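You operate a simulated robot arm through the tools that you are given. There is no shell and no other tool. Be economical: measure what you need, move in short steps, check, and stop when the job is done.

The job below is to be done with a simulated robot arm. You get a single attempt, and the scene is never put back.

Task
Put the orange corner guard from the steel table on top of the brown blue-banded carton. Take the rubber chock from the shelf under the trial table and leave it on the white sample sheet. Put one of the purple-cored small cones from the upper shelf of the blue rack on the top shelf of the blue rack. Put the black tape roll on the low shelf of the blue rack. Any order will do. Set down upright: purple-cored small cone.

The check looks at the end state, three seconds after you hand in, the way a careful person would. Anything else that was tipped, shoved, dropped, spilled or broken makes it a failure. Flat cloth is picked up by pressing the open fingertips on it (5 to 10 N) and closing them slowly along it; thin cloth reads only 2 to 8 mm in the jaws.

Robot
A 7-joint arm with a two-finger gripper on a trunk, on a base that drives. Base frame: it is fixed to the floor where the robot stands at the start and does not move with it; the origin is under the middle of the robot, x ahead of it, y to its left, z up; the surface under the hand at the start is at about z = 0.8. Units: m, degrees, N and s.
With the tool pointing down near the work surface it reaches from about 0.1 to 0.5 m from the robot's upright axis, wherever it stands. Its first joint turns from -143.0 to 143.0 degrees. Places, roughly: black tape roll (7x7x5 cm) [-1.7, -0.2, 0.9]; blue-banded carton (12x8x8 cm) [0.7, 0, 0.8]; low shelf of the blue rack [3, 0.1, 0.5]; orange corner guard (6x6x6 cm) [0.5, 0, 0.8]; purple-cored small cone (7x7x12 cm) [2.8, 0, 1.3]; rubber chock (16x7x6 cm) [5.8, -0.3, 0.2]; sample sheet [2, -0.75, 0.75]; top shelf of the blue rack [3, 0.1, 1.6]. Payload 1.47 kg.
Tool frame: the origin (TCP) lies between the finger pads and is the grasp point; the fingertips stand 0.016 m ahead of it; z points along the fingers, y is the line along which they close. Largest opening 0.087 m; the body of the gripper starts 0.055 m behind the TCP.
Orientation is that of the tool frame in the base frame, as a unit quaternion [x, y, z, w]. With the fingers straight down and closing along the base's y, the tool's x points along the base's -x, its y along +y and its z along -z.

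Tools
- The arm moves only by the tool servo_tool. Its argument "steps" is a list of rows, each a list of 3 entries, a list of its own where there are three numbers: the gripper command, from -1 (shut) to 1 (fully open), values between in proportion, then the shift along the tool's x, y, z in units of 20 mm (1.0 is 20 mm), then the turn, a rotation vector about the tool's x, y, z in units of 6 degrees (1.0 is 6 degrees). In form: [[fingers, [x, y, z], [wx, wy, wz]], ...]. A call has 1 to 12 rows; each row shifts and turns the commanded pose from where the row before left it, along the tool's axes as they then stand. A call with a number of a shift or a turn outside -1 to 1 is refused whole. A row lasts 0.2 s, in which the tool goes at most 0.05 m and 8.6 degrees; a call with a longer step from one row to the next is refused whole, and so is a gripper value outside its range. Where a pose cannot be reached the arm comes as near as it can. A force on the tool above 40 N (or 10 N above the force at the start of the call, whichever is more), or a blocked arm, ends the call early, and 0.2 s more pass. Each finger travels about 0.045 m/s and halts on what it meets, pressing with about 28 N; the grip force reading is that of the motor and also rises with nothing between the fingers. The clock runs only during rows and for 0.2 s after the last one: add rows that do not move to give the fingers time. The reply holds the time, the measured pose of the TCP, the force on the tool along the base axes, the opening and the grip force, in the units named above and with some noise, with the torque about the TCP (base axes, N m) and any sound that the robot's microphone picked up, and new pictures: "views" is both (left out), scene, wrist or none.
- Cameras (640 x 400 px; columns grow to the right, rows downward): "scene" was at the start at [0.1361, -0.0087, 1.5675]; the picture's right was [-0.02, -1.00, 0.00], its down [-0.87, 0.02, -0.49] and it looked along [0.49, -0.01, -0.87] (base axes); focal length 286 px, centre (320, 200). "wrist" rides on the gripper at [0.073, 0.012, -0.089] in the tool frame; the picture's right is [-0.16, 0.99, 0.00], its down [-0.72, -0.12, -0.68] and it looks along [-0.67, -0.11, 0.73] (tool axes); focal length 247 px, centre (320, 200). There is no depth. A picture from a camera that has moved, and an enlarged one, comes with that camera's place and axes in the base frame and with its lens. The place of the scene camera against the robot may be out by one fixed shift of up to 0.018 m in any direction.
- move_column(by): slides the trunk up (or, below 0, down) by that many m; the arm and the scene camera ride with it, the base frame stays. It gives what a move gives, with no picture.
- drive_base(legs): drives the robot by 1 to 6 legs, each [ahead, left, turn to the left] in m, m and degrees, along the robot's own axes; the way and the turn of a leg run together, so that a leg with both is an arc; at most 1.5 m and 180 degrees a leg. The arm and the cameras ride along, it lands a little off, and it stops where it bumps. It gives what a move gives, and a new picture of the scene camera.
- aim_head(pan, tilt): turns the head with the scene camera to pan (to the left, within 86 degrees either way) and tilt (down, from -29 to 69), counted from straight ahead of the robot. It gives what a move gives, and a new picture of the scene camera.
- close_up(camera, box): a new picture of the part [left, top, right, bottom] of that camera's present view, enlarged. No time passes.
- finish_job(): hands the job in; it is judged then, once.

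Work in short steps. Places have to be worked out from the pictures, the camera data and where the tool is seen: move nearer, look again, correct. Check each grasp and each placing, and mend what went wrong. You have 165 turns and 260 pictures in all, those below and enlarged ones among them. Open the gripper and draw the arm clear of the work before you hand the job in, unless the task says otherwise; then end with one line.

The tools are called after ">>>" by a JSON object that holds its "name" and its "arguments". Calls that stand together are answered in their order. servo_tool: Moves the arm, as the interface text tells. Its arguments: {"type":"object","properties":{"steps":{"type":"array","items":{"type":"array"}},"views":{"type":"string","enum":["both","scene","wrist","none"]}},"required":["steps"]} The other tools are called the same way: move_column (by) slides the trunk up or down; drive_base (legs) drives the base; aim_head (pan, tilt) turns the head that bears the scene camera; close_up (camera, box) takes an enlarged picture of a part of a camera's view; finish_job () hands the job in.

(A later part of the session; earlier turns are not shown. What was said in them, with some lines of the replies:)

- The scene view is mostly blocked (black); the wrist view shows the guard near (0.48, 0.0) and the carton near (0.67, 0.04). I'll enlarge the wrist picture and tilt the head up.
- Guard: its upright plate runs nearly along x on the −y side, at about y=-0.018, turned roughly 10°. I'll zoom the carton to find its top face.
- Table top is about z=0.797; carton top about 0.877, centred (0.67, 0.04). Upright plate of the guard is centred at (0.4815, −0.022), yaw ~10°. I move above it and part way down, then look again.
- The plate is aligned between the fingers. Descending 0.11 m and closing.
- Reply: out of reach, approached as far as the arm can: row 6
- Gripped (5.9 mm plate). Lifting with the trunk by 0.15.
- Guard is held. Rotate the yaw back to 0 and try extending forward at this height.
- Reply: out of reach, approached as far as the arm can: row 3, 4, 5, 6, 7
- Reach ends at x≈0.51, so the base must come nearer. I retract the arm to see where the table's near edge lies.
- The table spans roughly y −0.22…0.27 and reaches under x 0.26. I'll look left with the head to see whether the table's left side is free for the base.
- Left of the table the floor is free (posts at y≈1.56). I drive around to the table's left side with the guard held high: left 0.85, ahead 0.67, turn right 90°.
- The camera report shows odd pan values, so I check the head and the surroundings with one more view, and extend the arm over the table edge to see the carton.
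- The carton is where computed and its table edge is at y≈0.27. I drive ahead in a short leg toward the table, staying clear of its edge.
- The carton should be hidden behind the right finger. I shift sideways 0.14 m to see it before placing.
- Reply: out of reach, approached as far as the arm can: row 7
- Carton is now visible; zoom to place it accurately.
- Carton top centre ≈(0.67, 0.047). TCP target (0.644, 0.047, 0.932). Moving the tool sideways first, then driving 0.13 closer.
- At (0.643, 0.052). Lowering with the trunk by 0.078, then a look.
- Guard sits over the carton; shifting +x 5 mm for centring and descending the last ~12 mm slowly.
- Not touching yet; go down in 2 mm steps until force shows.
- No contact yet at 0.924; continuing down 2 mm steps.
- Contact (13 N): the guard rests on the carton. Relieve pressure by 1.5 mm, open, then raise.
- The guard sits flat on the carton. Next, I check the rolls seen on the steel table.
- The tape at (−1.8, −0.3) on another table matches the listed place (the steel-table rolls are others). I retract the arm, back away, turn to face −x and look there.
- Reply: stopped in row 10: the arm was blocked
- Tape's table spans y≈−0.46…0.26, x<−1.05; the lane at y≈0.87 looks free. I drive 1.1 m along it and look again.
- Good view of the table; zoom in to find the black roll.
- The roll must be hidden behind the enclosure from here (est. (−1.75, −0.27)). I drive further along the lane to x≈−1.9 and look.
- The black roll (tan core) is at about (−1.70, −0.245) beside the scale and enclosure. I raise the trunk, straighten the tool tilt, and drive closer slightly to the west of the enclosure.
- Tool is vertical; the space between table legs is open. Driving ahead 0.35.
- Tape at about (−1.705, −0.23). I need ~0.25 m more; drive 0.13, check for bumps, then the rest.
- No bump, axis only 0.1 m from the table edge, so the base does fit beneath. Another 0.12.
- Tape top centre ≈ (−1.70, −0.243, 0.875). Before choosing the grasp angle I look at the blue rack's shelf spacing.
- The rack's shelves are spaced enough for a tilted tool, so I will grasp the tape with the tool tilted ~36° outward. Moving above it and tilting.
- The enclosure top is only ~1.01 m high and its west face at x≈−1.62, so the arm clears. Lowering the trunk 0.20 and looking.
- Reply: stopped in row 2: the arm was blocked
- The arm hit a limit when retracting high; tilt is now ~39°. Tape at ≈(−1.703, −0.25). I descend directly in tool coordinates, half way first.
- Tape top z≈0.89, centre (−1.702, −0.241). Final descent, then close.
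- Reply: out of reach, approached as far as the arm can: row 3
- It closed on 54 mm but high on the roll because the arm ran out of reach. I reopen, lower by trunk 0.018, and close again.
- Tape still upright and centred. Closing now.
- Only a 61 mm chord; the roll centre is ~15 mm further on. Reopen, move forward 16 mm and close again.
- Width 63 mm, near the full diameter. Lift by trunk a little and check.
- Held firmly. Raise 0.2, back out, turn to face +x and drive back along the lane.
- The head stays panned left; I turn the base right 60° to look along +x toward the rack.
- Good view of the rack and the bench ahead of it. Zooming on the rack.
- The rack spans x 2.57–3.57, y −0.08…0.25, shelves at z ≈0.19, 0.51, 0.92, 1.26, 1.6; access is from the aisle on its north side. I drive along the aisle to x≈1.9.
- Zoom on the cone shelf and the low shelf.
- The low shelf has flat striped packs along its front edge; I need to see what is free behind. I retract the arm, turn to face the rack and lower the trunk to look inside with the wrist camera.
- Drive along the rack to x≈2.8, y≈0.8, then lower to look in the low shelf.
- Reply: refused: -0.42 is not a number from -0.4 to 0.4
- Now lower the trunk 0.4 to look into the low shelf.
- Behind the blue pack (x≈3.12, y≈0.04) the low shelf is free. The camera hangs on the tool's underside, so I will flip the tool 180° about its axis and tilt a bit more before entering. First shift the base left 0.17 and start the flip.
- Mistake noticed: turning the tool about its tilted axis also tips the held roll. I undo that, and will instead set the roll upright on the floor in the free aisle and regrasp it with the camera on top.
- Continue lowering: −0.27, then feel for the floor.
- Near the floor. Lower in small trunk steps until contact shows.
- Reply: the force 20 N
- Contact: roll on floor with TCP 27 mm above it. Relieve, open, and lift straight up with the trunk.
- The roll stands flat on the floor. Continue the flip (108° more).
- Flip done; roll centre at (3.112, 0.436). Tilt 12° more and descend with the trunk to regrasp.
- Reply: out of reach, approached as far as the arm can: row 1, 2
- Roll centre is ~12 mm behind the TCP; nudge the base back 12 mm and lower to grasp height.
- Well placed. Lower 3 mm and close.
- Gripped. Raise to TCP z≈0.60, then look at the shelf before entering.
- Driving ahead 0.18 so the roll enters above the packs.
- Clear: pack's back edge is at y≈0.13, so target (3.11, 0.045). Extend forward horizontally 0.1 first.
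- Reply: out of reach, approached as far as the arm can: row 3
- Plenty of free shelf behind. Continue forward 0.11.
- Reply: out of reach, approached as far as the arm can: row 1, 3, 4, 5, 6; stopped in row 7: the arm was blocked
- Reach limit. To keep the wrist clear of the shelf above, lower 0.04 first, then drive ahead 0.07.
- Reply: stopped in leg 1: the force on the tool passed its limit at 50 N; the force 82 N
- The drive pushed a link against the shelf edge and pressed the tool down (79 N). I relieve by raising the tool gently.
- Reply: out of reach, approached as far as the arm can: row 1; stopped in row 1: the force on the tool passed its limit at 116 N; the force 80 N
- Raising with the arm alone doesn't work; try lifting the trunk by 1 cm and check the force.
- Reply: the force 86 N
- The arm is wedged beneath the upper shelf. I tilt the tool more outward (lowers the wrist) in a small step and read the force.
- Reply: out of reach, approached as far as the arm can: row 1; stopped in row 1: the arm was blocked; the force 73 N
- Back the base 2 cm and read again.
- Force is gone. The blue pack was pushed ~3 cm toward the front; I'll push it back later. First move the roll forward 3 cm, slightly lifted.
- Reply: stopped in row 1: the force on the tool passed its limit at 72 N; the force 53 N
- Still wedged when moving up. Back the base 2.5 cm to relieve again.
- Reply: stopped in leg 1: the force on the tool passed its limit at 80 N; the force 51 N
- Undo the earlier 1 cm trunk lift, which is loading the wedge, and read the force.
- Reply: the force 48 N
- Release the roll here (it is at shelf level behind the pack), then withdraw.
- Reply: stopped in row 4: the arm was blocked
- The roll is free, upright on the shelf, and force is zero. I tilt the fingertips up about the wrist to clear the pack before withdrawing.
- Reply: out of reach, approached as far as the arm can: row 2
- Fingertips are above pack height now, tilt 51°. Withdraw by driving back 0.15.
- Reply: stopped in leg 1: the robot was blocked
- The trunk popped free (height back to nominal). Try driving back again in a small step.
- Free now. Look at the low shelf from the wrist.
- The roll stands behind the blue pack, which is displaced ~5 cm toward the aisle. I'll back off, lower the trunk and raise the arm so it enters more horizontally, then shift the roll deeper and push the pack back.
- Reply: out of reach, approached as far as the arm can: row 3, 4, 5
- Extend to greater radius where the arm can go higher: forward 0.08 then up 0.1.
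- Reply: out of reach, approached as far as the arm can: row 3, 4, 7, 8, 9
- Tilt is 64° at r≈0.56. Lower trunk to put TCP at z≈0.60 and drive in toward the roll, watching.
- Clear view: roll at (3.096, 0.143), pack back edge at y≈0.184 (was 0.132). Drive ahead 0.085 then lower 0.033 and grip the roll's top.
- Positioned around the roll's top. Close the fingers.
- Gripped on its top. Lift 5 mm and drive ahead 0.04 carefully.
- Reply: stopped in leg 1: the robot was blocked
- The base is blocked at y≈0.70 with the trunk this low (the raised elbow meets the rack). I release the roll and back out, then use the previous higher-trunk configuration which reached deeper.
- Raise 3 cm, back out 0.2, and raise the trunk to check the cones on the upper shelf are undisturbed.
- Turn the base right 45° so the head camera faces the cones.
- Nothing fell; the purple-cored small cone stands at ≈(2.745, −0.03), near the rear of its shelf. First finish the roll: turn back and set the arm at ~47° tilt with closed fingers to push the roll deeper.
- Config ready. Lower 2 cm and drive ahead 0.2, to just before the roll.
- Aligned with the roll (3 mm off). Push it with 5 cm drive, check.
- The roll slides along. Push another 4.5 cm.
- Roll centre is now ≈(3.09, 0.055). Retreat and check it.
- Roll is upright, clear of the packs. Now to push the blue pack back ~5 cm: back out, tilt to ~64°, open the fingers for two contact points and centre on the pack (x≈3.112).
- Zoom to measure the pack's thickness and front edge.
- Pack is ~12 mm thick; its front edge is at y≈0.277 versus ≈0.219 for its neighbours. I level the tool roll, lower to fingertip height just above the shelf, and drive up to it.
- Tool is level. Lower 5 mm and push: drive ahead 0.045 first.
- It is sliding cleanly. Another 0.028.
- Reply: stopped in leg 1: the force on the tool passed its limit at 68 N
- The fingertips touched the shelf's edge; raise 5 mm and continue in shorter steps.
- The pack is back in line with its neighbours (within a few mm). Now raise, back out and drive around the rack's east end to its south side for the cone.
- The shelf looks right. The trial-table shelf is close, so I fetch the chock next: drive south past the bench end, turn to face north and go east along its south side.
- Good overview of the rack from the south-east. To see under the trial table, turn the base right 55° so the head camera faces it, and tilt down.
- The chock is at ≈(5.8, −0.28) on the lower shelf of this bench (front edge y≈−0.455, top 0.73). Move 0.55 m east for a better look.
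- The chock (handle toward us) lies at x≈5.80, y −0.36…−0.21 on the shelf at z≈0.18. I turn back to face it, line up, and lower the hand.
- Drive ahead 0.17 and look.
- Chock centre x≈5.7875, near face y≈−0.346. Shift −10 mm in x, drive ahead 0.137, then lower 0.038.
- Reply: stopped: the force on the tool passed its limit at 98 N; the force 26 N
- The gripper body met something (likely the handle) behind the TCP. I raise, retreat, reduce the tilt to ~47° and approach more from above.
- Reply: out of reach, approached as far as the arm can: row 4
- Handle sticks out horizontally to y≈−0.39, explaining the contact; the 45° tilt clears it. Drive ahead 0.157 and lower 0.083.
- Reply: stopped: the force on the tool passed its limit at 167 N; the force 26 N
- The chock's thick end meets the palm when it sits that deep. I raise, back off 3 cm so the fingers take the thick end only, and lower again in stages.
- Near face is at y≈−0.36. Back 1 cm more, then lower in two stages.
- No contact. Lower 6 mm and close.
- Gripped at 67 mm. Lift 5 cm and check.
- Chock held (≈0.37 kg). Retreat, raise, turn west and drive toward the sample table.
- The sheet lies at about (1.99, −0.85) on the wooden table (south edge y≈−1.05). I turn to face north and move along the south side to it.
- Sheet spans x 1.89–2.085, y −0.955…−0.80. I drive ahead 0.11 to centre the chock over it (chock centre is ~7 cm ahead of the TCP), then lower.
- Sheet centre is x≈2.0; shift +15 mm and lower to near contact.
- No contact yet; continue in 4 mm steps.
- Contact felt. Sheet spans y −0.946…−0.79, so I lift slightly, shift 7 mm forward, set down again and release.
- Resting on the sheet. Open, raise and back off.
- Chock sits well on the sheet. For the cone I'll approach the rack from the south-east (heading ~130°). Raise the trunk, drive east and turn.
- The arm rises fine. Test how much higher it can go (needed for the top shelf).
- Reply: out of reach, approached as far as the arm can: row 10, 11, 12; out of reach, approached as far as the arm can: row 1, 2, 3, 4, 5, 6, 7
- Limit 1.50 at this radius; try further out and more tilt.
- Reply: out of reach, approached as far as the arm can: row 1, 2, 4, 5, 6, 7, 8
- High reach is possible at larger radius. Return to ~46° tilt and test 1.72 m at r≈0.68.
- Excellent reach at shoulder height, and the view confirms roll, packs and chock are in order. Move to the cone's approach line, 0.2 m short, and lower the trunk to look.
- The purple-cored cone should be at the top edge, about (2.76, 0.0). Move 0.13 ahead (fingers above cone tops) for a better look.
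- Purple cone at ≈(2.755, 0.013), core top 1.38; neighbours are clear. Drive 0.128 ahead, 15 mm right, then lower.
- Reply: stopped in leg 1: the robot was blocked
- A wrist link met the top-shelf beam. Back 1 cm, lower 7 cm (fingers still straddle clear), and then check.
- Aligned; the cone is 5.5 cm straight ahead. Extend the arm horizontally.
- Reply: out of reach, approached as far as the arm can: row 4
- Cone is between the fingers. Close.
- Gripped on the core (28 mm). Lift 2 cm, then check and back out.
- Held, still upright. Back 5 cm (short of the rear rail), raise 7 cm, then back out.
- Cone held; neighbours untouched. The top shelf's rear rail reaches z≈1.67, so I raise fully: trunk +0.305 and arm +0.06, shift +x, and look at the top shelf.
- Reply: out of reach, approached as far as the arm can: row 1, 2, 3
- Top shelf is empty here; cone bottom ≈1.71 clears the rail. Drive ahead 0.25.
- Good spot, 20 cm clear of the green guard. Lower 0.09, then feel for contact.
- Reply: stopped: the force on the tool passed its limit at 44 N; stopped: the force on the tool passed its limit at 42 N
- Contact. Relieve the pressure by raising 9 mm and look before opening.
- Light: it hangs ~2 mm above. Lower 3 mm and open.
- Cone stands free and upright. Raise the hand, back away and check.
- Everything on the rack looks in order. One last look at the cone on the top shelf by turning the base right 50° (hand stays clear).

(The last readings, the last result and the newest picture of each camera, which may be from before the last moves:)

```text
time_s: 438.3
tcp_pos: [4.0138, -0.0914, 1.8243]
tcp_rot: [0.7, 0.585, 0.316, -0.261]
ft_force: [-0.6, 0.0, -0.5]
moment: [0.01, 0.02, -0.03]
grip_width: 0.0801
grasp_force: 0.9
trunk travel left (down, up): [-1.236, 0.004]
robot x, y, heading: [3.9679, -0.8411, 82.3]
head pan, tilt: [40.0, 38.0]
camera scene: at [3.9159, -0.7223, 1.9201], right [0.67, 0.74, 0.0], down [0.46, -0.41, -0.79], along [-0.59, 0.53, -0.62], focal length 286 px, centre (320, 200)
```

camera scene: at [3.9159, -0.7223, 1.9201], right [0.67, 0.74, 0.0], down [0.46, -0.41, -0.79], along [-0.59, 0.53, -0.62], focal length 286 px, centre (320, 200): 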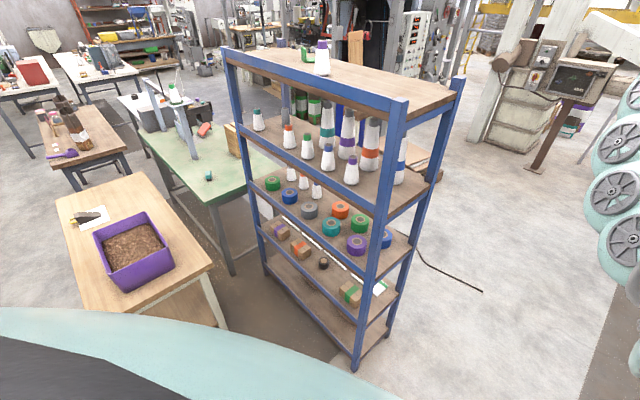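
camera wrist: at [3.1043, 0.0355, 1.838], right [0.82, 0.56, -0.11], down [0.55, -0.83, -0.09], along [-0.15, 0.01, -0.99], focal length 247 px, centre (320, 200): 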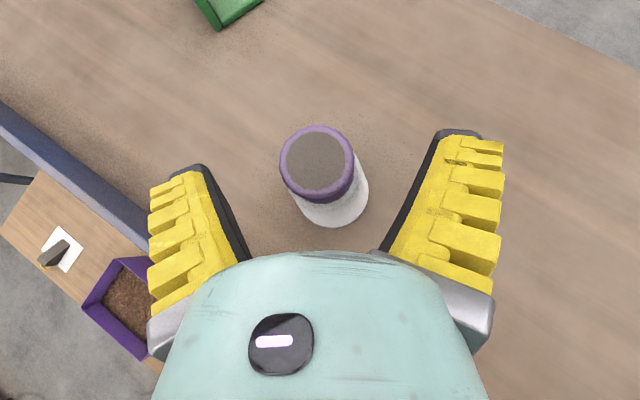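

The purple-cored cone is upright on the top shelf, the roll is on the low shelf, the chock is on the sheet, and nothing has fallen. The gripper is open and clear, so I hand in.

>>> {"name": "finish_job", "arguments": {}}

```text
The job is handed in.
```

I handed the job in with all four items placed: the orange guard is on the carton, the chock on the sample sheet, the purple-cored cone upright on the top shelf, and the black tape roll on the low shelf. While placing the roll I pushed the blue-striped pack on the low shelf about 5 cm; I slid it back to within about 1 cm of its place, but it may still be slightly creased.
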